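You operate a simulated robot arm through the tools that you are given. There is no shell and no other tool.

The job below is to be done with a simulated robot arm. You get a single attempt, and the scene is never put back.

## Task
Iron the blue napkin at the heat on its tag, then shut the iron down.
Fine: wait for the green light; iron back on its base first, then dial to off and red socket off.
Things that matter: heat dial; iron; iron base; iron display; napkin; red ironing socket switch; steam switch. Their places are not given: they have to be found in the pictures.

The check looks at the end state, three seconds after you hand in, the way a careful person would. Anything else that was tipped, shoved, dropped, spilled or broken makes it a failure. Flat cloth is picked up by pressing the open fingertips on it (5 to 10 N) and closing them slowly along it; thin cloth reads only 2 to 8 mm in the jaws.

## Robot
A 7-joint arm with a two-finger parallel gripper, fixed in place. Base frame: the origin is on the floor under the middle of its stand, x ahead of it, y to its left, z up; the work surface is at about z = 860. Readings come in mm, degrees, newtons and seconds.
It reaches about 1058 mm from its shoulder. Its first joint turns from -166.0 to 166.0 degrees. Payload 4.4 kg.
The TCP is the grasp point between the finger pads, 23 mm short of the fingertips. In the tool frame z runs along the fingers and y along their closing line. Largest opening 94 mm; finger width 38, thickness 10; the body of the gripper, 54 by 96 mm, starts 39 mm behind the TCP.
Orientation is that of the tool frame in the base frame, as a unit quaternion [x, y, z, w]. With the fingers straight down and closing along the base's y, the tool's x points along the base's -x, its y along +y and its z along -z.

## Interface
- The arm moves only by the tool step_arm. Its argument "commands" is a list of rows, each an object (a shift or turn left out is 0, a gripper value left out holds the last) with "slide": the shift along the base's x, y, z in mm, a list of three; "delta_rot": the turn, a rotation vector about the base's x, y, z in degrees, a list of three; "claw": the closure in counts, from 0 (fully open) to 255 (shut). In form: [{"slide": [tx, ty, tz], "delta_rot": [wx, wy, wz], "claw": claw}, ...]. A call has 1 to 20 rows; each row shifts and turns the commanded pose from where the row before left it. Rows are played at 5 a second. More than 50 mm and 8.6 degrees between two rows, or a gripper value outside its range, and nothing of the call is played. Where a pose cannot be reached the arm comes as near as it can. A force on the tool above 40 N (or 10 N above the force at the start of the call, whichever is more), or a blocked arm, ends the call early, and 0.2 s more pass. Each finger travels about 108 mm/s and halts on what it meets, pressing with about 44 N; the grip force reading is that of the motor and also rises with nothing between the fingers. The clock runs only during rows and for 0.2 s after the last one: add rows that do not move to give the fingers time. The reply holds the time, the measured pose of the TCP, the force on the tool along the base axes, the opening and the grip force, in the units named above and with some noise, with the torque about the TCP (base axes, N m) and any sound that the robot's microphone picked up.
- Cameras (640 x 400 px; columns grow to the right, rows downward): "scene" is fixed at [400.7, -499.3, 1511]; the picture's right is [1.00, -0.03, 0.00], its down [-0.01, -0.39, -0.92] and it looks along [0.03, 0.92, -0.39] (base axes); focal length 328 px, centre (320, 200). "wrist" rides on the gripper at [86, 16, -75] in the tool frame; the picture's right is [-0.18, 0.98, 0.00], its down [-0.58, -0.11, -0.81] and it looks along [-0.79, -0.15, 0.59] (tool axes); focal length 243 px, centre (320, 200).
- get_image(camera): a new picture of that camera. It takes no simulated time.
- probe_pixels(camera, pixels): for up to 12 pixels [column, row] of the newest picture of that camera ("zoom" is the newest enlarged one), the place [x, y, z] in the base frame of the surface seen there, good to about 2 mm. It takes no simulated time.
- close_up(camera, box): a new picture of the part [left, top, right, bottom] of that camera's present view, enlarged. It takes no simulated time.
- job_done(): hands the job in; it is judged then, once.

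Leave the gripper open and the arm clear of the work at the hand-in unless told otherwise.

The tools are called by a JSON object that holds its "op" and its "data". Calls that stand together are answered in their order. step_arm: Moves the arm, as the interface text tells. Its arguments: {"type":"object","properties":{"commands":{"type":"array"}},"required":["commands"]} The other tools are called the same way: get_image (camera) takes a picture; probe_pixels (camera, pixels) gives the place of the surface under pixels of a picture; close_up (camera, box) takes an enlarged picture of a part of a camera's view; job_done () hands the job in.

At the start:

```text
clock: 0.0
eef_pos: [432.0, 444.6, 1249.6]
tcp_rot: [0.0, 1.0, 0.0, 0.001]
wrist_force: [0.0, -0.4, -0.3]
ft_torque: [-0.02, 0.01, -0.02]
width: 93.9
finger_force: 0.1
```

scene: 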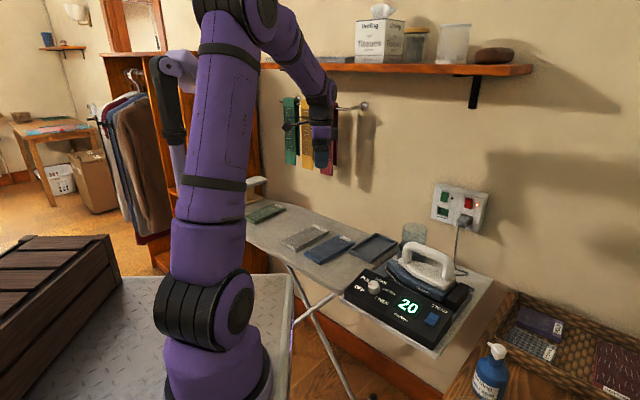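
wrist: 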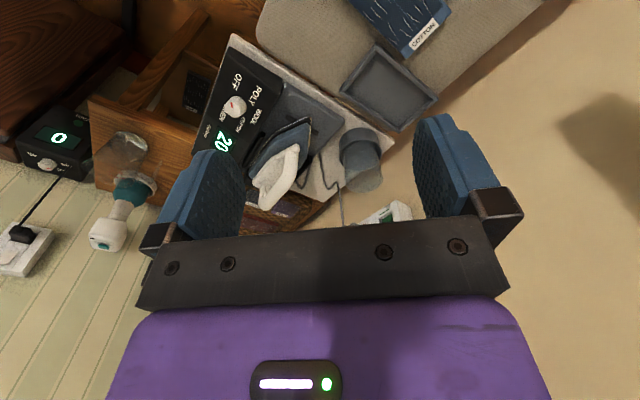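

I see an ironing board with several folded cloths, a tray, an iron on its base with display "20", and a socket plate on the wall. I'll take enlarged pictures of these areas first.

{"op": "close_up", "data": {"camera": "scene", "box": [330, 230, 500, 350]}}

{"op": "close_up", "data": {"camera": "scene", "box": [240, 180, 400, 280]}}

{"op": "close_up", "data": {"camera": "scene", "box": [420, 170, 500, 240]}}

{"op": "close_up", "data": {"camera": "wrist", "box": [180, 0, 480, 220]}}

```text
3.33 times, centred on (415, 290) of scene
```

zoom: 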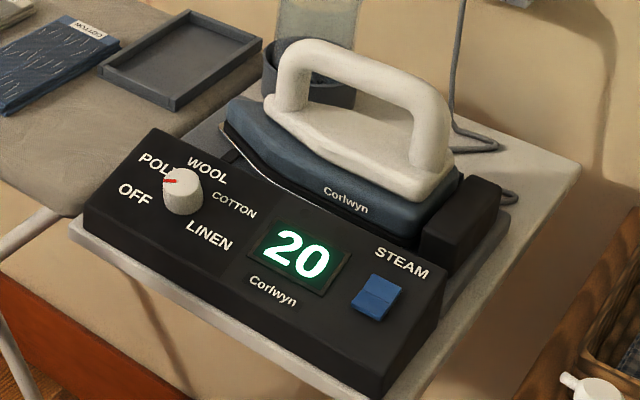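

```text
4.00 times, centred on (320, 230) of scene
```

zoom: 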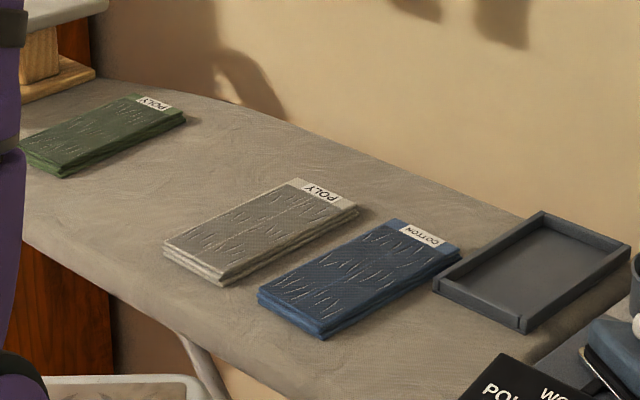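

```text
5.71 times, centred on (460, 205) of scene
```

zoom: 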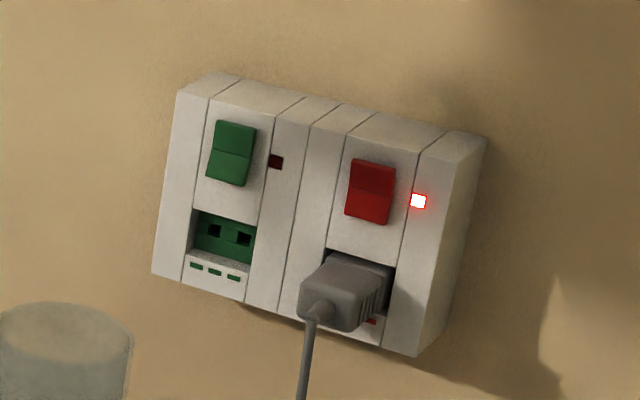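

```text
1.82 times, centred on (330, 110) of wrist
```

zoom: 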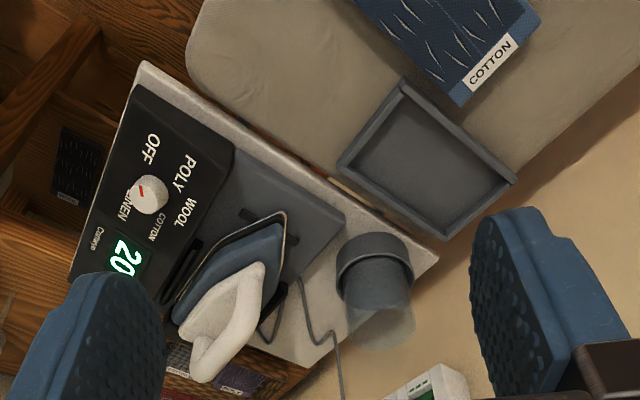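

The red socket's lamp is lit and the blue napkin's tag reads COTTON. I'll look closer at the tag, the dial's pointer, and the steam switch.

{"op": "close_up", "data": {"camera": "scene", "box": [330, 230, 364, 252]}}

{"op": "close_up", "data": {"camera": "wrist", "box": [400, 10, 450, 60]}}

{"op": "close_up", "data": {"camera": "scene", "box": [350, 265, 420, 310]}}

{"op": "close_up", "data": {"camera": "scene", "box": [395, 285, 465, 335]}}

{"op": "close_up", "data": {"camera": "wrist", "box": [200, 50, 340, 210]}}

```text
16.00 times, centred on (347, 241) of scene
```

zoom: 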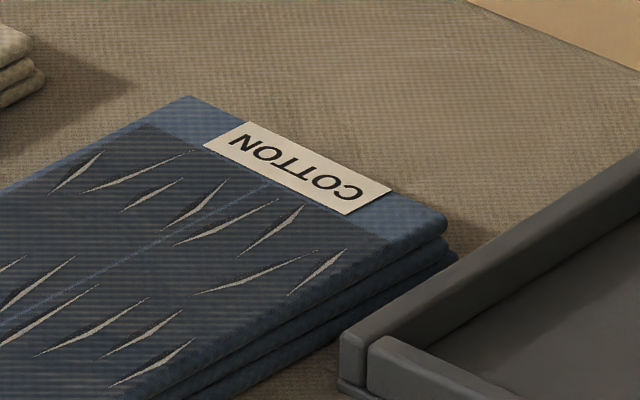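

```text
8.00 times, centred on (425, 35) of wrist
```

zoom: 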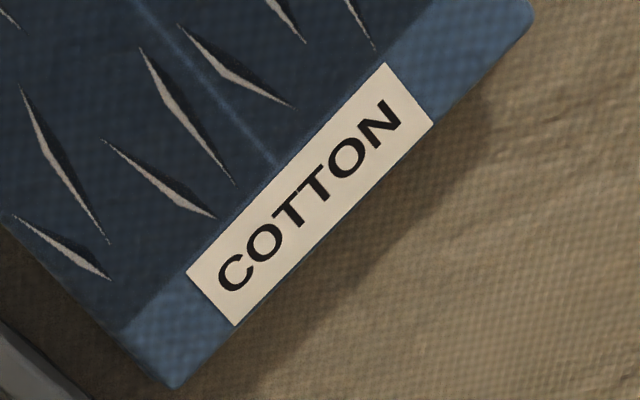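

```text
8.89 times, centred on (385, 288) of scene
```

zoom: 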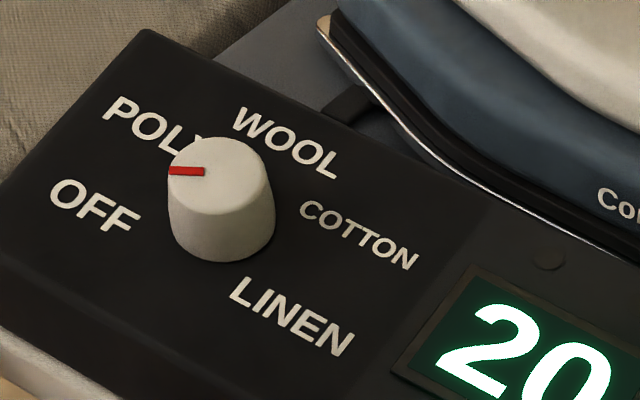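

```text
8.00 times, centred on (430, 310) of scene
```

zoom: 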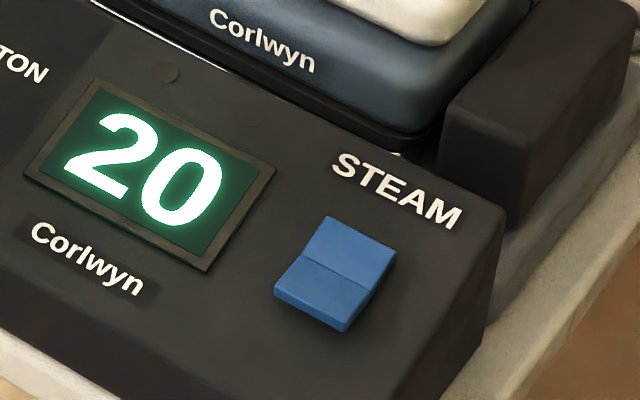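

```text
2.50 times, centred on (270, 130) of wrist
```

zoom: 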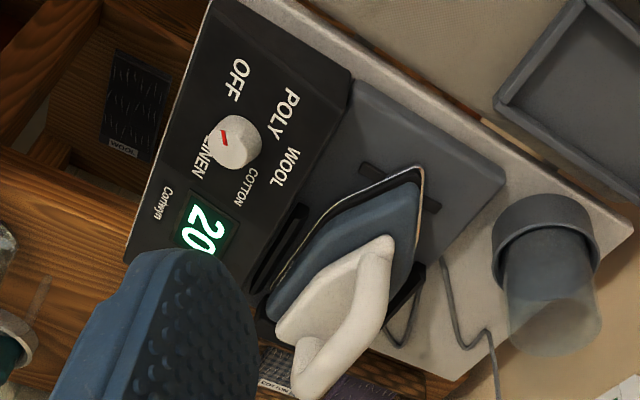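

Above the display is a small unlit lamp. I'll probe the dial, labels, panel, and iron in the scene view.

{"op": "close_up", "data": {"camera": "scene", "box": [350, 265, 420, 310]}}

{"op": "probe_pixels", "data": {"camera": "zoom", "pixels": [[95, 206], [160, 130], [288, 142], [358, 234], [290, 315], [220, 165], [172, 170], [203, 170], [268, 180], [222, 140], [549, 258], [215, 255]]}}

```text
8.89 times, centred on (385, 288) of scene
```

zoom: 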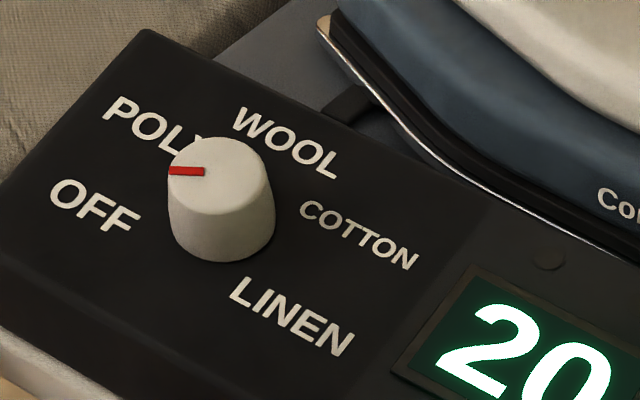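

```text
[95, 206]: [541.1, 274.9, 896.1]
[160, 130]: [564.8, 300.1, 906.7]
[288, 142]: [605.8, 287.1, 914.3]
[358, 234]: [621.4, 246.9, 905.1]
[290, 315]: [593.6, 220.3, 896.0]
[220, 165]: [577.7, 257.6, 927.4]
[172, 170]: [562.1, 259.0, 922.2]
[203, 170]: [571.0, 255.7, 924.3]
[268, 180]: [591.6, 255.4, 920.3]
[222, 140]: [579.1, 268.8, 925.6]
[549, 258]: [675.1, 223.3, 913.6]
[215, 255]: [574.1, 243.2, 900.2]
```

Dial pointer lies toward OFF; COTTON is about 165° clockwise from it. Next I probe the sockets, iron, base, napkin, tray, cup.

{"op": "close_up", "data": {"camera": "scene", "box": [420, 170, 500, 240]}}

{"op": "probe_pixels", "data": {"camera": "zoom", "pixels": [[372, 175], [368, 208], [360, 190], [418, 200], [340, 140], [330, 210], [235, 135], [230, 170], [400, 150], [345, 285], [440, 180], [560, 200]]}}

{"op": "close_up", "data": {"camera": "scene", "box": [380, 225, 490, 310]}}

{"op": "probe_pixels", "data": {"camera": "zoom", "pixels": [[120, 110], [160, 105], [250, 130], [325, 160], [365, 200], [360, 260], [300, 290], [95, 175], [50, 160], [200, 270], [420, 290], [130, 60]]}}

```text
5.71 times, centred on (460, 205) of scene
```

zoom: 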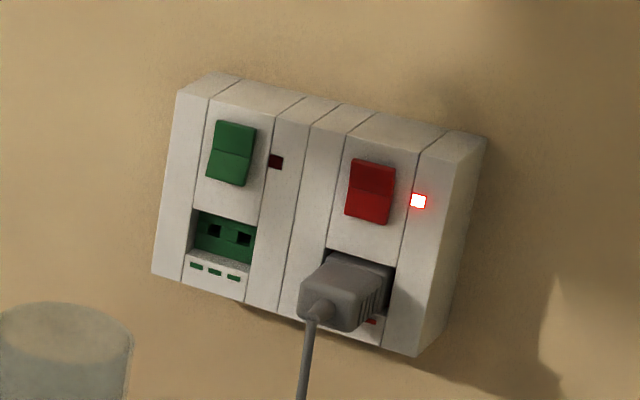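

```text
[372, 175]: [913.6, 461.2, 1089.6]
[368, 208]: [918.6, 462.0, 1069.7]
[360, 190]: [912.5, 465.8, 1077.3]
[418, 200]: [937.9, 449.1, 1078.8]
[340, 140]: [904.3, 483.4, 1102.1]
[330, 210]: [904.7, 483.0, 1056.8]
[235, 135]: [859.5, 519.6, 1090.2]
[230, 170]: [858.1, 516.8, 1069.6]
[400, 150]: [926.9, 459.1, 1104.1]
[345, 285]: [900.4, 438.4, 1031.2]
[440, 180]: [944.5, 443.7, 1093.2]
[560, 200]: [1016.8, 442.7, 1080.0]
```

```text
4.71 times, centred on (435, 268) of scene
```

zoom: 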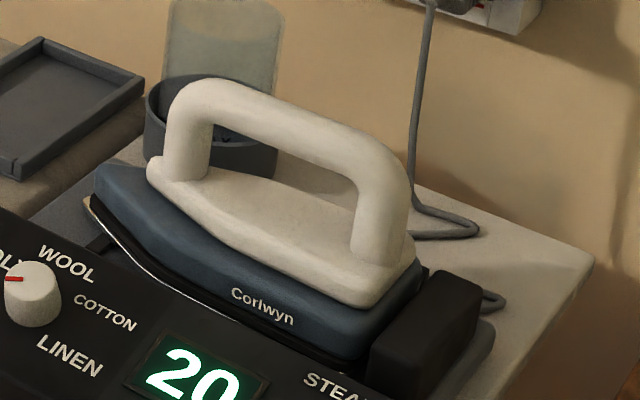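

```text
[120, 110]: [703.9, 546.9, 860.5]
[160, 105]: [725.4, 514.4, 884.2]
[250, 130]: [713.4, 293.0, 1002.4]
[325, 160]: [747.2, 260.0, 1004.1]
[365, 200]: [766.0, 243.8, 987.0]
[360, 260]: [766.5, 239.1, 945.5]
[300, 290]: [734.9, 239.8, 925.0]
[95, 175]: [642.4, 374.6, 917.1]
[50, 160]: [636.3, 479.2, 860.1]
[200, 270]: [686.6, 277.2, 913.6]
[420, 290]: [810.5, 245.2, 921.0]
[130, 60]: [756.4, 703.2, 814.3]
```

The wall and board are turned about -39° in the base frame. Red rocker: lower half looks pressed in (on). Now I probe the napkin, tray, cup, and base outline.

{"op": "close_up", "data": {"camera": "scene", "box": [270, 215, 400, 295]}}

{"op": "probe_pixels", "data": {"camera": "zoom", "pixels": [[150, 242], [304, 105], [413, 148], [252, 290], [275, 200], [345, 145], [390, 180], [415, 300], [525, 92], [625, 150], [510, 250], [80, 250]]}}

{"op": "close_up", "data": {"camera": "scene", "box": [330, 230, 500, 350]}}

{"op": "probe_pixels", "data": {"camera": "zoom", "pixels": [[375, 305], [385, 282], [86, 205], [155, 132], [380, 385], [445, 270], [465, 200], [315, 75], [355, 100], [230, 130], [500, 250], [560, 200]]}}

```text
4.92 times, centred on (335, 255) of scene
```

zoom: 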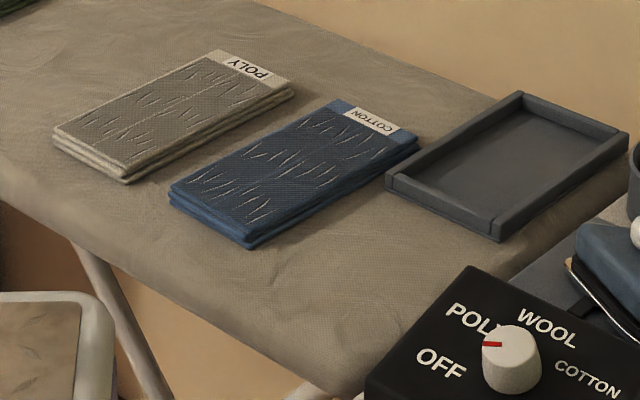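

```text
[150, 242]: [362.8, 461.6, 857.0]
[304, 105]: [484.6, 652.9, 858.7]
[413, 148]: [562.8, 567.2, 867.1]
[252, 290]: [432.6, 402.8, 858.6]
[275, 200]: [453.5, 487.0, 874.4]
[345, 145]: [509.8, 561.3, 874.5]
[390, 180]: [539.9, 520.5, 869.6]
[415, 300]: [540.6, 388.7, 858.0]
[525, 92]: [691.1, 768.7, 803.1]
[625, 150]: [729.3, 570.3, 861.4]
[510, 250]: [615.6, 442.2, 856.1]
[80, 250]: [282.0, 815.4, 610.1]
```

```text
3.33 times, centred on (415, 290) of scene
```

zoom: 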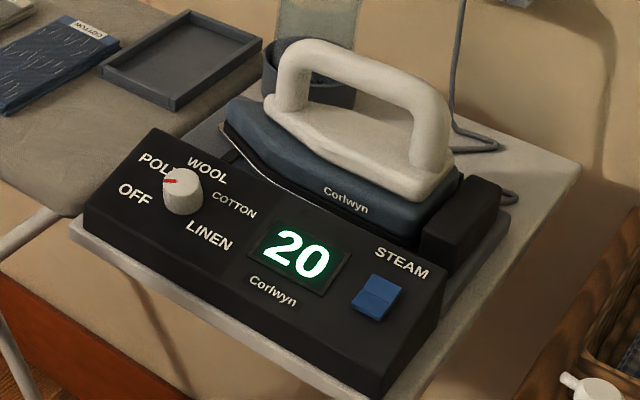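

```text
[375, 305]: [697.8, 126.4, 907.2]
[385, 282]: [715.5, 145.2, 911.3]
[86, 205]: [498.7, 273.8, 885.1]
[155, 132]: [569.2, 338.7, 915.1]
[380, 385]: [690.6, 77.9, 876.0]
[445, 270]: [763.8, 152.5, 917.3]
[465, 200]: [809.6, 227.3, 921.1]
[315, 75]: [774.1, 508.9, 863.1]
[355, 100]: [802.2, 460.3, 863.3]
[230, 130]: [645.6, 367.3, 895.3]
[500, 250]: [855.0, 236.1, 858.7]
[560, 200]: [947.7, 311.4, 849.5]
```

Napkin lies with its long side toward the wall, between the POLY cloth and the tray. The panel tilts about 17°. I'll move the wrist camera closer to look at the dial, iron and base.

{"op": "step_arm", "data": {"commands": [{"slide": [2, -29, -26]}, {"slide": [2, -29, -26]}, {"slide": [2, -29, -26]}, {"slide": [2, -29, -26]}, {"slide": [2, -29, -26]}]}}

{"op": "get_image", "data": {"camera": "wrist"}}

{"op": "get_image", "data": {"camera": "scene"}}

```text
clock: 1.2
eef_pos: [442.3, 301.9, 1120.3]
tcp_rot: [-0.001, 1.0, 0.0, 0.0]
wrist_force: [-0.2, 0.0, 0.3]
ft_torque: [0.02, -0.04, 0.01]
width: 94.1
finger_force: 0.0
```

```text
taken
```

wrist: 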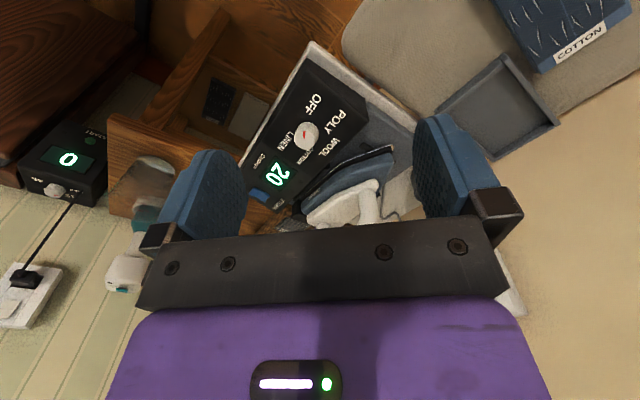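

```text
taken
```

scene: 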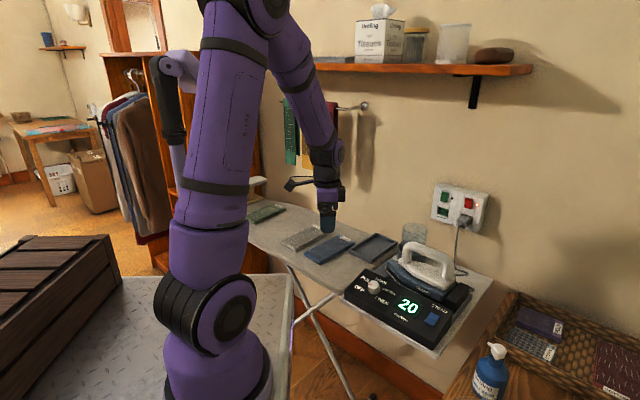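

I'll enlarge the wrist view of the panel and iron (around (300,140)).

{"op": "close_up", "data": {"camera": "wrist", "box": [235, 60, 415, 230]}}

{"op": "close_up", "data": {"camera": "wrist", "box": [20, 100, 140, 200]}}

```text
2.35 times, centred on (325, 145) of wrist
```

zoom: 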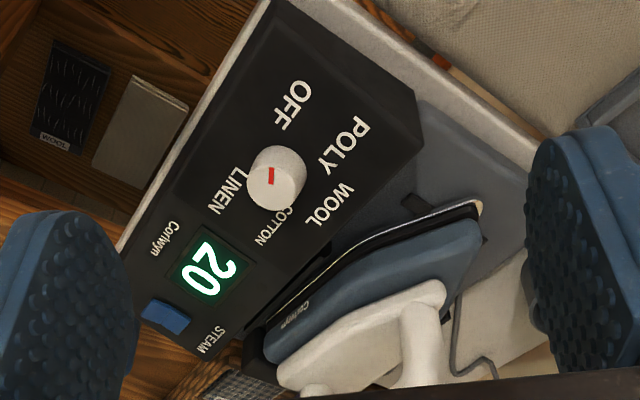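

```text
4.00 times, centred on (80, 150) of wrist
```

zoom: 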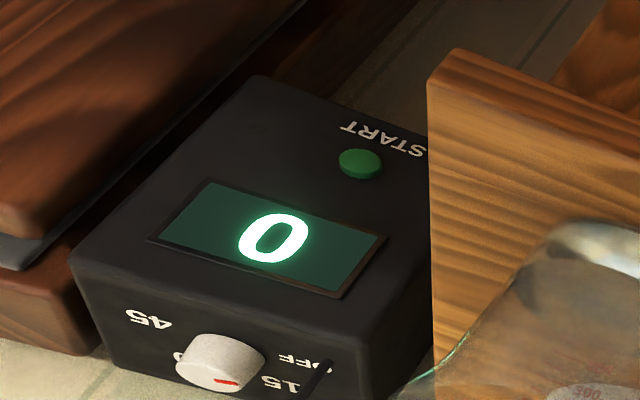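

I'll zoom further on the dial to read the pointer and measure the knob.

{"op": "close_up", "data": {"camera": "wrist", "box": [285, 110, 335, 160]}}

{"op": "probe_pixels", "data": {"camera": "zoom", "pixels": [[120, 130], [250, 130], [180, 80], [170, 205], [210, 150], [150, 250], [250, 40], [340, 130], [300, 300], [190, 340], [260, 160], [175, 100]]}}

```text
8.00 times, centred on (310, 135) of wrist
```

zoom: 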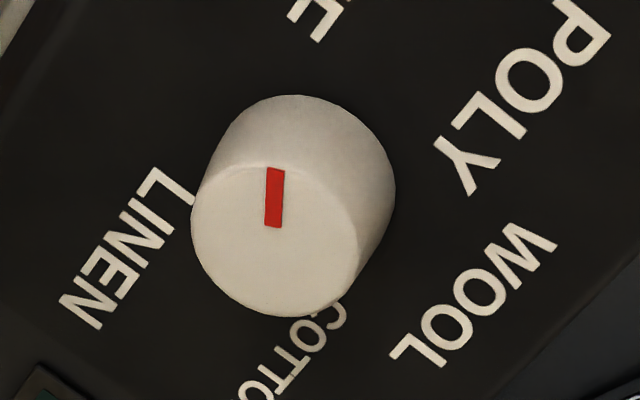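

```text
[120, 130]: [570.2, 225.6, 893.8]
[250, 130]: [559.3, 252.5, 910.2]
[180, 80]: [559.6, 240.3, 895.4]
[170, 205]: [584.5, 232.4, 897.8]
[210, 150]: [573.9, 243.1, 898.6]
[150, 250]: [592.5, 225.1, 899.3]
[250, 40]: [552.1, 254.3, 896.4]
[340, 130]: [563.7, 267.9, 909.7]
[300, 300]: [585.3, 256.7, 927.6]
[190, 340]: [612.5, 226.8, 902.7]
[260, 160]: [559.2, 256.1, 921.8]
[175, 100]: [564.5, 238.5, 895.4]
```

Pointer goes from the knob centre toward the OFF word. I'll probe the knob's top ellipse precisely.

{"op": "probe_pixels", "data": {"camera": "zoom", "pixels": [[275, 240], [274, 228], [275, 170], [200, 215], [350, 245], [280, 310], [240, 175], [345, 200], [215, 270], [330, 290], [275, 120], [385, 190]]}}

```text
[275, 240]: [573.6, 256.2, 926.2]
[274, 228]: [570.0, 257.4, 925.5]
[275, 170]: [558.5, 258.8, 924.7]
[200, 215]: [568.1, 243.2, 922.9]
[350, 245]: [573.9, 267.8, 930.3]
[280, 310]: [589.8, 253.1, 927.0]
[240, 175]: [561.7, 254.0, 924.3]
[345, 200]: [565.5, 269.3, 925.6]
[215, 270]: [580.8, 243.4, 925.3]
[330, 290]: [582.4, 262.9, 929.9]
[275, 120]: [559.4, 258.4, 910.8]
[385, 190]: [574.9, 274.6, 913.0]
```

I'll measure the label centres in one zoom to get the dial's step angle.

{"op": "close_up", "data": {"camera": "wrist", "box": [265, 85, 365, 165]}}

```text
5.00 times, centred on (315, 125) of wrist
```

zoom: 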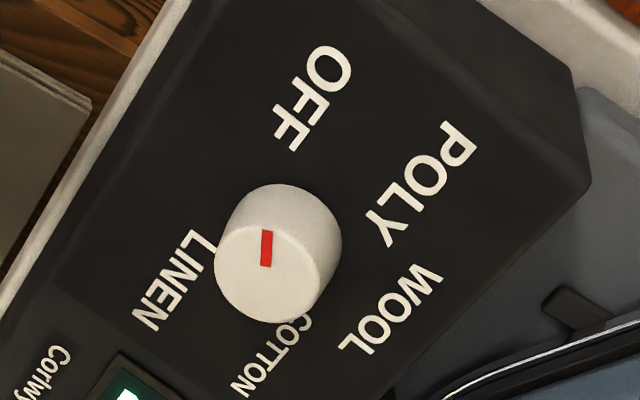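

{"op": "probe_pixels", "data": {"camera": "zoom", "pixels": [[333, 72], [290, 132], [458, 145], [385, 230], [425, 280], [355, 345], [302, 322], [243, 383], [205, 247], [148, 317], [312, 98], [270, 360]]}}

```text
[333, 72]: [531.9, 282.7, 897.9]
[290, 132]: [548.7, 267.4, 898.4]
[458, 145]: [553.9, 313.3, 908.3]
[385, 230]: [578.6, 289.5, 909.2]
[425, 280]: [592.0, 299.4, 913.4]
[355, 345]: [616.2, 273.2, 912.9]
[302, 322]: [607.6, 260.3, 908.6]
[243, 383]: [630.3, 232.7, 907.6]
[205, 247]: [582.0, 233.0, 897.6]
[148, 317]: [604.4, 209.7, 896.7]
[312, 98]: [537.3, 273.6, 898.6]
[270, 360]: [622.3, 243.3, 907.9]
```

Knob axis base is about (579.5, 261, 903), panel normal about (-0.196,-0.199,0.960), knob ~31 mm wide, ~24 mm high. I'll move above it, turning the tool +96° about z and tilting along the panel normal, with jaws partly closed.

{"op": "step_arm", "data": {"commands": [{"slide": [10.14, -4.74, -5.86], "delta_rot": [0, 0, 8], "claw": 80}, {"slide": [10.14, -4.74, -5.86], "delta_rot": [0, 0, 8]}, {"slide": [10.14, -4.74, -5.86], "delta_rot": [0, 0, 8]}, {"slide": [10.14, -4.74, -5.86], "delta_rot": [0, 0, 8]}, {"slide": [10.14, -4.74, -5.86], "delta_rot": [0, 0, 8]}, {"slide": [10.14, -4.74, -5.86], "delta_rot": [0, 0, 8]}, {"slide": [10.14, -4.74, -5.86], "delta_rot": [0, 0, 8]}, {"slide": [10.14, -4.74, -5.86], "delta_rot": [0, 0, 8]}, {"slide": [10.14, -4.74, -5.86], "delta_rot": [0, 0, 8]}, {"slide": [10.14, -4.74, -5.86], "delta_rot": [0, 0, 8]}, {"slide": [10.14, -4.74, -5.86], "delta_rot": [0, 0, 8]}, {"slide": [10.14, -4.74, -5.86], "delta_rot": [0, 0, 8]}, {"delta_rot": [5.78, -5.68, 0]}, {"delta_rot": [5.78, -5.68, 0]}, {"slide": [0, 0, 0]}]}}

{"op": "get_image", "data": {"camera": "wrist"}}

{"op": "get_image", "data": {"camera": "scene"}}

```text
clock: 4.4
eef_pos: [564.6, 244.2, 1049.8]
tcp_rot: [0.736, -0.662, 0.006, -0.141]
wrist_force: [0.4, -1.2, 0.2]
ft_torque: [0.0, 0.0, 0.0]
width: 64.4
finger_force: 0.1
```

```text
taken
```

wrist: 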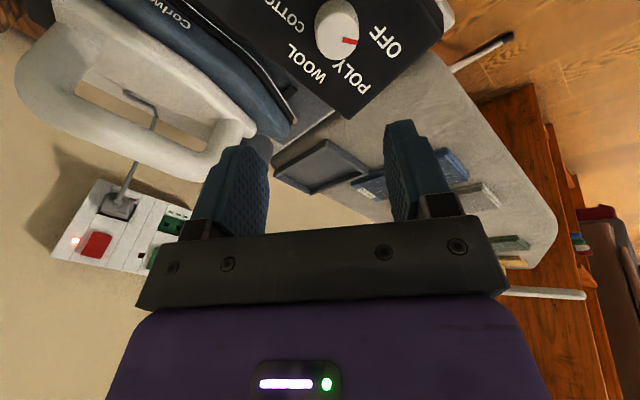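

```text
taken
```

scene: 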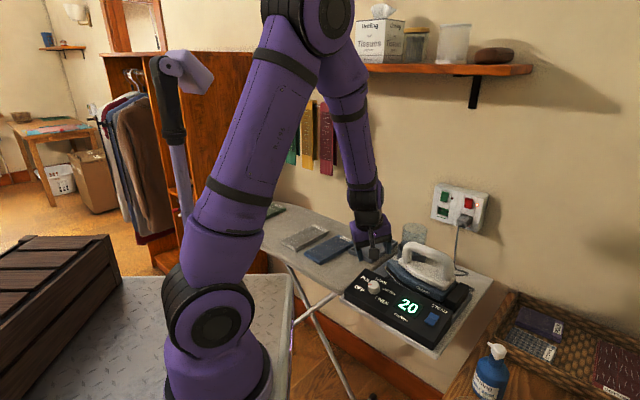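

Tool now points along the panel normal. From here the wrist sees the sockets and handle; I'll zoom on them before going down.

{"op": "close_up", "data": {"camera": "wrist", "box": [50, 170, 200, 275]}}

{"op": "probe_pixels", "data": {"camera": "zoom", "pixels": [[190, 330], [205, 300], [110, 300], [260, 330], [530, 230], [520, 200], [300, 150]]}}

{"op": "close_up", "data": {"camera": "wrist", "box": [0, 0, 300, 190]}}

{"op": "probe_pixels", "data": {"camera": "zoom", "pixels": [[70, 200], [120, 100], [180, 320], [330, 360], [430, 360], [500, 280], [400, 220], [250, 200], [250, 300], [380, 340], [600, 270], [130, 330]]}}

```text
3.81 times, centred on (125, 222) of wrist
```

zoom: 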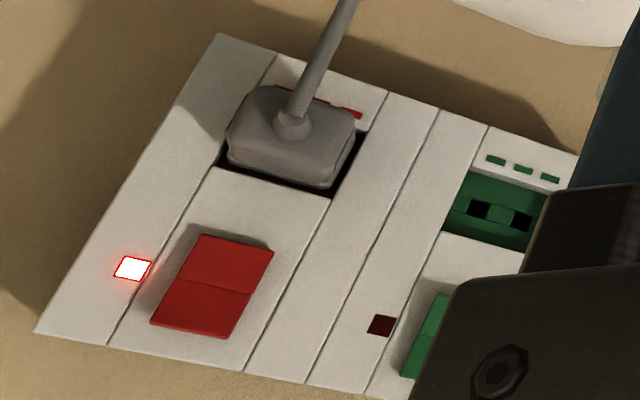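

```text
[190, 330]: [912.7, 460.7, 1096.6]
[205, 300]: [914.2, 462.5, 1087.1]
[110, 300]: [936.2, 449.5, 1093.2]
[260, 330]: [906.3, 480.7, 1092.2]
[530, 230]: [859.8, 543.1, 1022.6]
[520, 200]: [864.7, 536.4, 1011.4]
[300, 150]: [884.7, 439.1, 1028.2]
```

```text
2.11 times, centred on (150, 95) of wrist
```

zoom: 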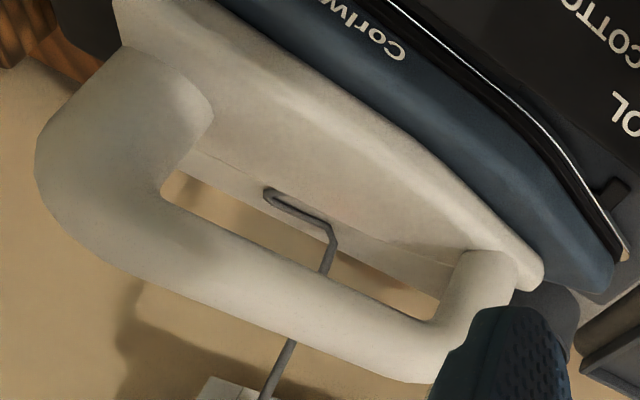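

```text
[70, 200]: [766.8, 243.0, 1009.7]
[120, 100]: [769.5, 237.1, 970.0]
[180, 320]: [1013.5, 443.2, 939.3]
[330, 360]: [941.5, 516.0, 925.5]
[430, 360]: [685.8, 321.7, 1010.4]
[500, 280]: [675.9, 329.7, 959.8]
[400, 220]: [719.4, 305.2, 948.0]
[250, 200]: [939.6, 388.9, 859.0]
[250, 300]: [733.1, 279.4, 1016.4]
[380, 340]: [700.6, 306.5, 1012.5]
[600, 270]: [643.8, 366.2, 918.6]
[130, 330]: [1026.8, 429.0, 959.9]
```

Red rocker centre is about (914,462,1082). Handle bar runs from about (680,327) to (767,243), top z≈1014. Now I descend to just above the knob.

{"op": "step_arm", "data": {"commands": [{"slide": [1, 1.6, -30]}, {"slide": [1, 1.6, -30]}, {"slide": [1.1, 1.7, -29]}, {"slide": [0, 0, 0]}]}}

{"op": "get_image", "data": {"camera": "wrist"}}

{"op": "close_up", "data": {"camera": "scene", "box": [330, 220, 430, 310]}}

```text
clock: 5.4
eef_pos: [567.5, 249.0, 958.9]
tcp_rot: [0.736, -0.662, 0.007, -0.14]
wrist_force: [-0.5, 0.7, -0.2]
ft_torque: [-0.02, 0.01, 0.0]
width: 64.4
finger_force: 0.1
```

```text
taken
```

wrist: 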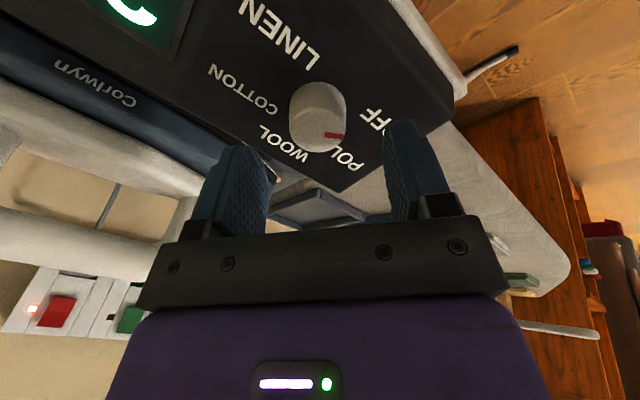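

```text
4.44 times, centred on (380, 265) of scene
```

zoom: 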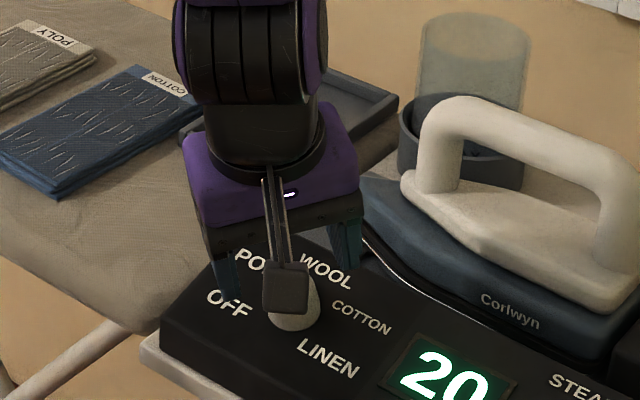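

Fingers straddle the knob with space on both sides. Going down 32 mm along the normal.

{"op": "step_arm", "data": {"commands": [{"slide": [2.3, 2.3, -10.3]}, {"slide": [2.3, 2.3, -10.3]}, {"slide": [2.3, 2.2, -10.3]}, {"slide": [0, 0, 0]}]}}

{"op": "close_up", "data": {"camera": "scene", "box": [340, 230, 420, 310]}}

{"op": "close_up", "data": {"camera": "wrist", "box": [160, 60, 480, 260]}}

```text
clock: 6.4
eef_pos: [574.0, 255.8, 929.8]
tcp_rot: [0.736, -0.662, 0.007, -0.141]
wrist_force: [0.8, -0.1, -0.4]
ft_torque: [0.03, -0.02, 0.01]
width: 64.5
finger_force: 0.0
```

```text
5.00 times, centred on (380, 270) of scene
```

zoom: 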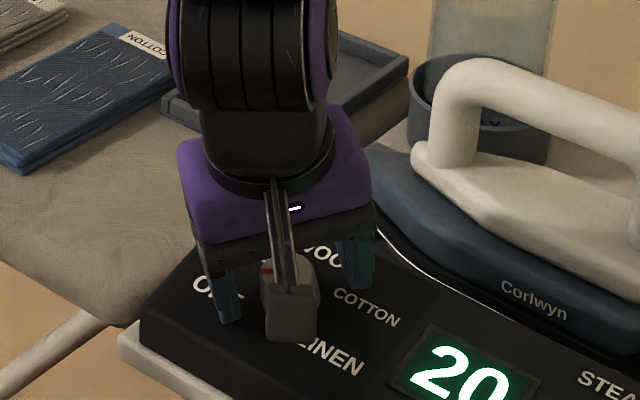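

```text
2.00 times, centred on (320, 160) of wrist
```

zoom: 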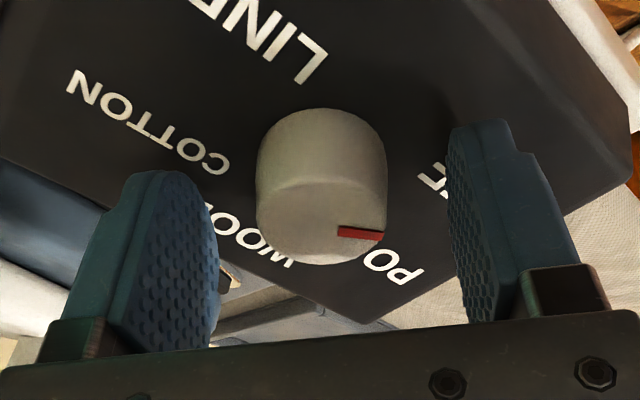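

Knob is centred between the pads. I close slowly on it.

{"op": "step_arm", "data": {"commands": [{"slide": [0.3, 0.2, -1.2], "claw": 110}, {"claw": 140}, {"claw": 160}, {"claw": 175}, {"claw": 190}, {"claw": 205}, {"claw": 220}, {"claw": 220}]}}

{"op": "get_image", "data": {"camera": "wrist"}}

```text
clock: 8.2
eef_pos: [575.1, 256.2, 928.4]
tcp_rot: [0.736, -0.662, 0.006, -0.141]
wrist_force: [-11.3, -1.4, -7.5]
ft_torque: [0.05, 0.3, 0.04]
width: 33.3
finger_force: 45.0
```

```text
taken
```

wrist: 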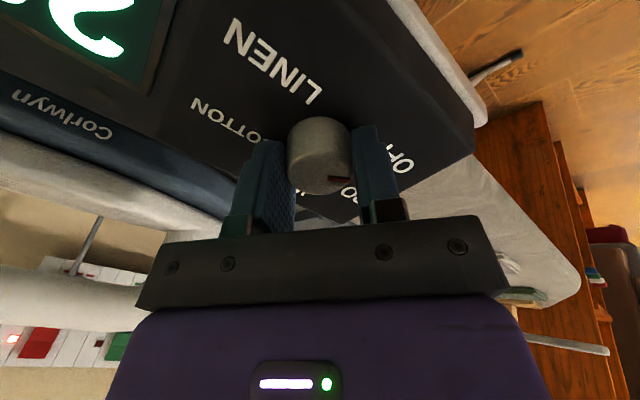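

Gripped at 33 mm. Now I turn clockwise (about -n), starting with a small turn to see how it feels.

{"op": "step_arm", "data": {"commands": [{"delta_rot": [0.8, 0.81, -3.92]}, {"delta_rot": [0.8, 0.81, -3.92]}, {"delta_rot": [0.8, 0.81, -3.92]}, {"delta_rot": [0.8, 0.81, -3.92]}]}}

{"op": "get_image", "data": {"camera": "wrist"}}

```text
clock: 9.2
eef_pos: [575.4, 255.6, 928.4]
tcp_rot: [-0.634, 0.76, 0.014, 0.141]
wrist_force: [3.1, 1.0, -7.6]
ft_torque: [-0.33, -0.06, -0.06]
width: 33.1
finger_force: 45.1
```

```text
taken
```

wrist: 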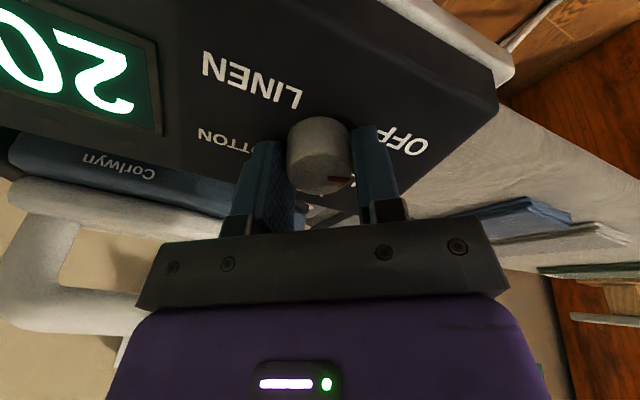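

Turning freely. Continuing, 80° more.

{"op": "step_arm", "data": {"commands": [{"delta_rot": [0.98, 0.995, -4.8]}, {"delta_rot": [0.98, 0.995, -4.8]}, {"delta_rot": [0.98, 0.995, -4.8]}, {"delta_rot": [0.98, 0.995, -4.8]}, {"delta_rot": [0.98, 0.995, -4.8]}, {"delta_rot": [0.98, 0.995, -4.8]}, {"delta_rot": [0.98, 0.995, -4.8]}, {"delta_rot": [0.98, 0.995, -4.8]}, {"delta_rot": [0.98, 0.995, -4.8]}, {"delta_rot": [0.98, 0.995, -4.8]}, {"delta_rot": [0.98, 0.995, -4.8]}, {"delta_rot": [0.98, 0.995, -4.8]}, {"delta_rot": [0.98, 0.995, -4.8]}, {"delta_rot": [0.98, 0.995, -4.8]}, {"delta_rot": [0.98, 0.995, -4.8]}, {"delta_rot": [0.98, 0.995, -4.8]}]}}

{"op": "get_image", "data": {"camera": "wrist"}}

{"op": "close_up", "data": {"camera": "scene", "box": [330, 220, 450, 320]}}

```text
clock: 11.7
eef_pos: [575.4, 255.1, 928.8]
tcp_rot: [-0.208, 0.968, 0.077, 0.12]
wrist_force: [7.4, -8.6, -2.7]
ft_torque: [-0.34, 0.36, 0.05]
width: 33.0
finger_force: 44.9
stopped in row 12: the force on the tool passed its limit at 41 N (the readings are from after the stop); the commanded pose is now the measured one
```

```text
taken
```

wrist: 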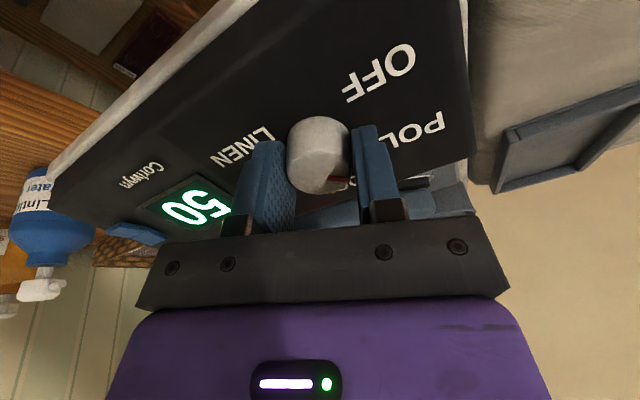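

```text
4.00 times, centred on (390, 270) of scene
```

zoom: 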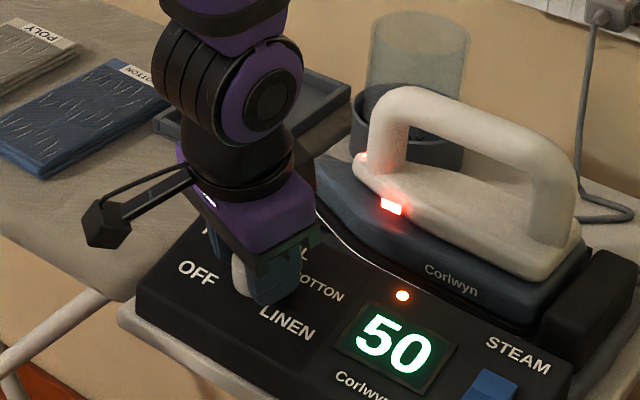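

Heating began: display 50, red lamp on the iron. The turn stopped on force at about 73° (41 N), then it relaxed. I continue in small steps and watch the force.

{"op": "step_arm", "data": {"commands": [{"delta_rot": [0.59, 0.6, -2.88]}, {"delta_rot": [0.59, 0.6, -2.88]}, {"delta_rot": [0.59, 0.6, -2.88]}]}}

```text
clock: 12.5
eef_pos: [577.1, 253.6, 928.5]
tcp_rot: [-0.13, 0.981, 0.086, 0.113]
wrist_force: [8.9, -21.5, 7.4]
ft_torque: [-0.33, -1.39, -0.31]
width: 33.4
finger_force: 44.6
```

The tool was pushed ~3 mm sideways, so the knob axis lies about 2.5 mm toward -y from my grip axis. I'll open, look, and recentre.

{"op": "step_arm", "data": {"commands": [{"claw": 170}, {"claw": 140}, {"claw": 110}, {"claw": 80}, {"claw": 80}]}}

{"op": "get_image", "data": {"camera": "wrist"}}

{"op": "close_up", "data": {"camera": "scene", "box": [330, 220, 450, 320]}}

```text
clock: 13.7
eef_pos: [575.3, 257.7, 928.6]
tcp_rot: [-0.132, 0.981, 0.086, 0.113]
wrist_force: [-0.4, -0.6, 0.6]
ft_torque: [-0.01, -0.01, 0.01]
width: 64.5
finger_force: 0.2
```

```text
taken
```

wrist: 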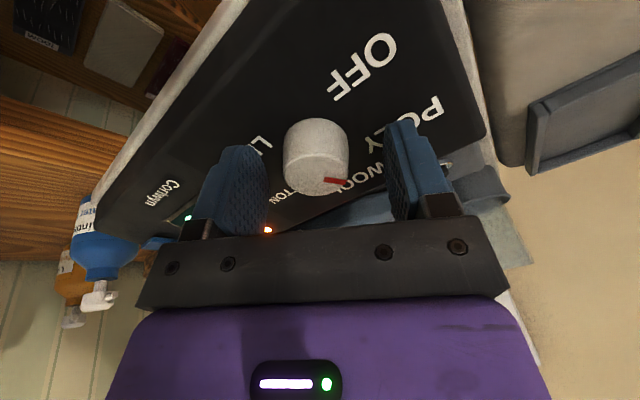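

```text
4.00 times, centred on (390, 270) of scene
```

zoom: 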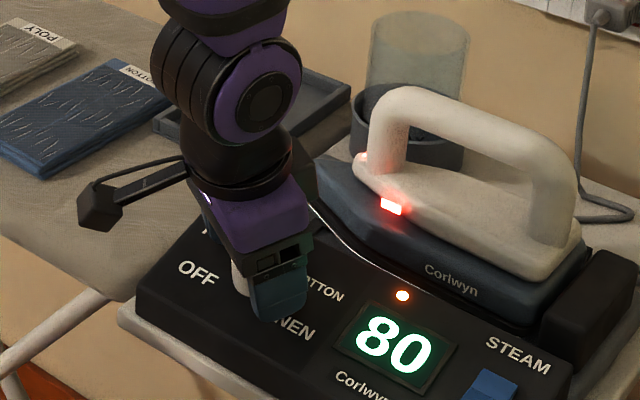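

Knob sits ~3 mm toward -y of the jaw centre. I shift -3.4 mm in y and regrip.

{"op": "step_arm", "data": {"commands": [{"slide": [0.1, -3.4, -0.2]}, {"claw": 120}, {"claw": 150}, {"claw": 170}, {"claw": 190}, {"claw": 210}, {"claw": 220}, {"claw": 220}]}}

{"op": "get_image", "data": {"camera": "wrist"}}

```text
clock: 15.5
eef_pos: [575.4, 254.3, 928.8]
tcp_rot: [-0.131, 0.981, 0.087, 0.114]
wrist_force: [-5.6, 21.3, 4.2]
ft_torque: [0.52, 0.24, 0.11]
width: 33.0
finger_force: 45.0
```

```text
taken
```

wrist: 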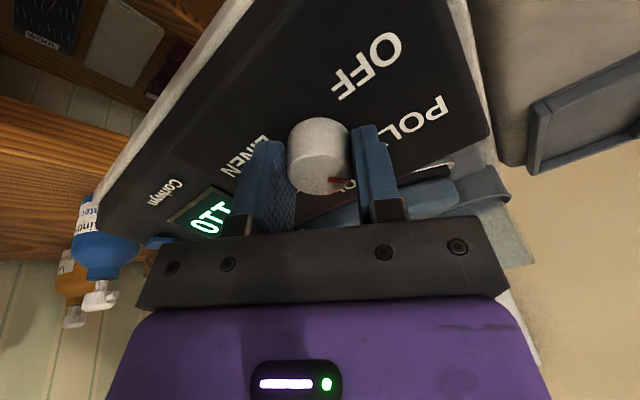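

I read the force again with a still row before turning on.

{"op": "step_arm", "data": {"commands": [{"slide": [0, 0, 0]}, {"slide": [0, 0, 0]}]}}

{"op": "close_up", "data": {"camera": "scene", "box": [330, 220, 450, 320]}}

```text
clock: 16.1
eef_pos: [575.4, 253.8, 928.8]
tcp_rot: [-0.131, 0.981, 0.087, 0.114]
wrist_force: [-6.5, 25.9, 5.8]
ft_torque: [0.64, 0.26, 0.14]
width: 33.1
finger_force: 45.5
```

```text
4.00 times, centred on (390, 270) of scene
```

zoom: 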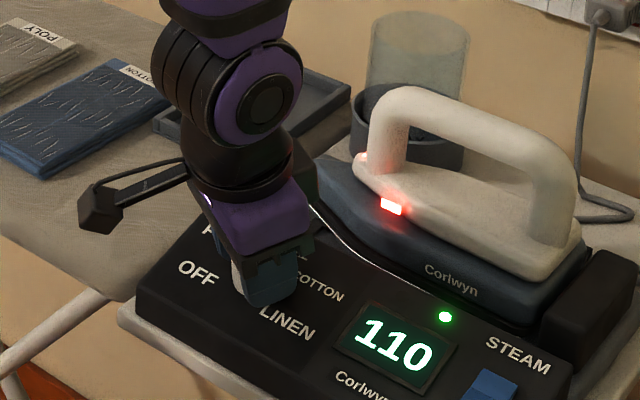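

The force grows, so my commanded y overshot; I move back +2 mm in y while still gripping to relax it. The green light came on at 110 for POLY, so turning must go on to COTTON.

{"op": "step_arm", "data": {"commands": [{"slide": [-0.3, 1.0, 0]}, {"slide": [-0.2, 1.0, 0]}, {"slide": [0, 0, 0]}, {"slide": [0, 0, 0]}]}}

```text
clock: 17.1
eef_pos: [576.5, 254.4, 929.0]
tcp_rot: [-0.131, 0.981, 0.087, 0.114]
wrist_force: [-0.4, 13.4, 12.1]
ft_torque: [0.48, -0.69, -0.05]
width: 33.1
finger_force: 45.1
```

Force fell to 13 N. A little more relief in +y and up.

{"op": "step_arm", "data": {"commands": [{"slide": [0, 1.0, 0.7]}, {"slide": [0, 0, 0]}, {"slide": [0, 0, 0]}, {"slide": [0, 0, 0]}]}}

```text
clock: 18.1
eef_pos: [575.6, 254.5, 928.6]
tcp_rot: [-0.131, 0.981, 0.086, 0.113]
wrist_force: [4.0, -4.5, 1.0]
ft_torque: [-0.11, -0.34, -0.07]
width: 32.9
finger_force: 45.1
```

Force is small now. Turning 32° more in 4° steps.

{"op": "step_arm", "data": {"commands": [{"delta_rot": [0.784, 0.796, -3.84]}, {"delta_rot": [0.784, 0.796, -3.84]}, {"delta_rot": [0.784, 0.796, -3.84]}, {"delta_rot": [0.784, 0.796, -3.84]}, {"delta_rot": [0.784, 0.796, -3.84]}, {"delta_rot": [0.784, 0.796, -3.84]}, {"delta_rot": [0.784, 0.796, -3.84]}, {"delta_rot": [0.784, 0.796, -3.84]}]}}

{"op": "get_image", "data": {"camera": "wrist"}}

{"op": "close_up", "data": {"camera": "scene", "box": [330, 220, 450, 320]}}

```text
clock: 19.9
eef_pos: [574.5, 253.2, 927.8]
tcp_rot: [0.145, 0.979, 0.112, 0.084]
wrist_force: [11.5, -20.3, -22.3]
ft_torque: [-0.49, -0.34, -0.16]
width: 32.9
finger_force: 44.5
```

```text
taken
```

wrist: 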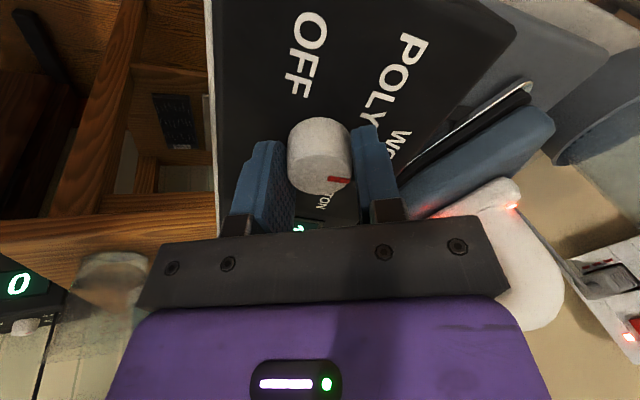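

```text
4.00 times, centred on (390, 270) of scene
```

zoom: 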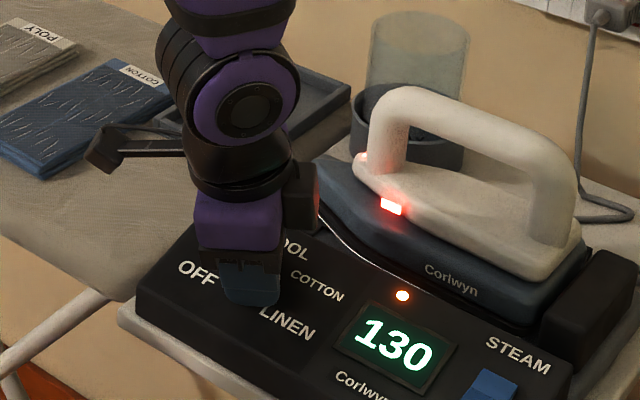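

Display heats further (130). Lateral force ~30 N has built up; I relax it by shifting along the force, then read.

{"op": "step_arm", "data": {"commands": [{"slide": [0.5, -0.9, -0.6]}, {"slide": [0.3, -0.5, -0.3]}, {"slide": [0, 0, 0]}, {"slide": [0, 0, 0]}, {"slide": [0, 0, 0]}]}}

```text
clock: 21.1
eef_pos: [575.8, 254.0, 928.1]
tcp_rot: [0.144, 0.979, 0.113, 0.085]
wrist_force: [0.7, -12.6, -1.3]
ft_torque: [-0.04, 0.79, 0.13]
width: 32.9
finger_force: 45.2
```

Relaxed. Next 28° more.

{"op": "step_arm", "data": {"commands": [{"slide": [0, -0.8, 0], "delta_rot": [0.784, 0.796, -3.84]}, {"delta_rot": [0.784, 0.796, -3.84]}, {"delta_rot": [0.784, 0.796, -3.84]}, {"delta_rot": [0.784, 0.796, -3.84]}, {"delta_rot": [0.784, 0.796, -3.84]}, {"delta_rot": [0.784, 0.796, -3.84]}, {"delta_rot": [0.784, 0.796, -3.84]}]}}

{"op": "close_up", "data": {"camera": "scene", "box": [330, 220, 450, 320]}}

```text
clock: 22.7
eef_pos: [574.4, 253.0, 927.9]
tcp_rot: [0.378, 0.915, 0.13, 0.055]
wrist_force: [-8.1, -2.1, 22.8]
ft_torque: [0.17, 0.19, 0.07]
width: 33.2
finger_force: 44.7
```

```text
4.00 times, centred on (390, 270) of scene
```

zoom: 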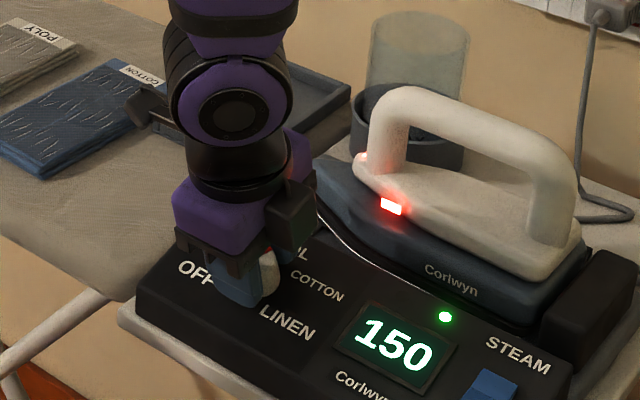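

Light is green at 150 (WOOL). I relax and then go on to COTTON, about 40° more.

{"op": "step_arm", "data": {"commands": [{"slide": [-0.5, -0.1, 0.8]}, {"slide": [0, 0, 0]}, {"slide": [0, 0, 0]}, {"delta_rot": [0.784, 0.796, -3.84]}, {"delta_rot": [0.784, 0.796, -3.84]}, {"delta_rot": [0.784, 0.796, -3.84]}, {"delta_rot": [0.784, 0.796, -3.84]}, {"delta_rot": [0.784, 0.796, -3.84]}]}}

{"op": "get_image", "data": {"camera": "wrist"}}

{"op": "close_up", "data": {"camera": "scene", "box": [330, 220, 450, 320]}}

```text
clock: 24.5
eef_pos: [575.0, 252.4, 927.7]
tcp_rot: [0.531, 0.836, 0.136, 0.029]
wrist_force: [-6.2, 1.7, -9.2]
ft_torque: [-0.19, 0.04, -0.01]
width: 33.1
finger_force: 45.1
```

```text
taken
```

wrist: 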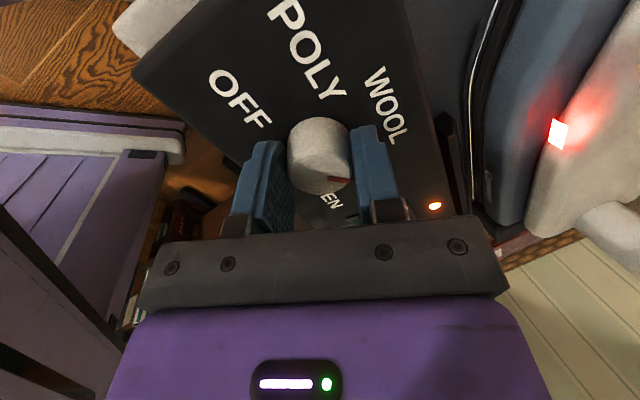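

```text
4.00 times, centred on (390, 270) of scene
```

zoom: 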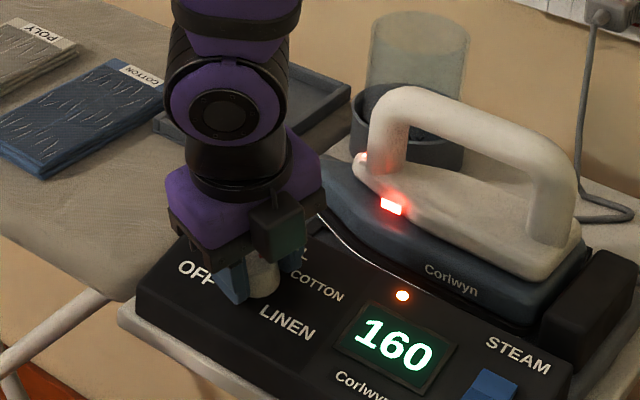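

Heating for COTTON began. I turn ~18° more to align the pointer with COTTON.

{"op": "step_arm", "data": {"commands": [{"slide": [-0.3, 0, -0.4], "delta_rot": [0.706, 0.716, -3.456]}, {"delta_rot": [0.706, 0.716, -3.456]}, {"delta_rot": [0.706, 0.716, -3.456]}, {"delta_rot": [0.706, 0.716, -3.456]}, {"delta_rot": [0.706, 0.716, -3.456]}, {"slide": [0, 0, 0]}]}}

{"op": "get_image", "data": {"camera": "wrist"}}

{"op": "close_up", "data": {"camera": "scene", "box": [330, 220, 450, 320]}}

```text
clock: 25.9
eef_pos: [573.8, 252.4, 927.8]
tcp_rot: [0.655, 0.743, 0.139, 0.007]
wrist_force: [-16.2, -0.1, -8.2]
ft_torque: [-0.06, 0.51, 0.1]
width: 33.0
finger_force: 45.2
```

```text
taken
```

wrist: 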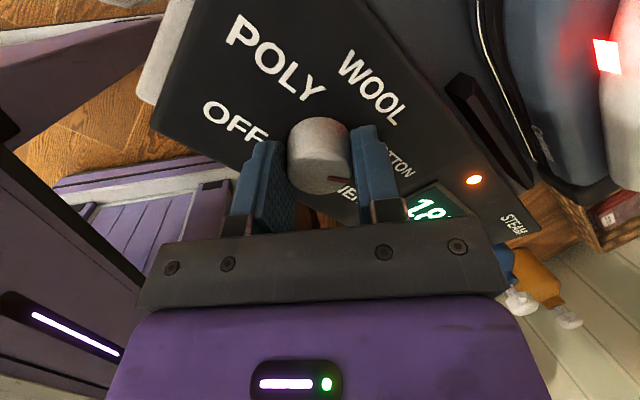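

```text
4.00 times, centred on (390, 270) of scene
```

zoom: 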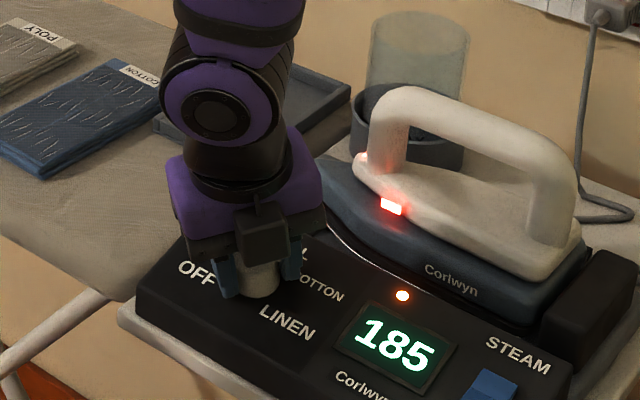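

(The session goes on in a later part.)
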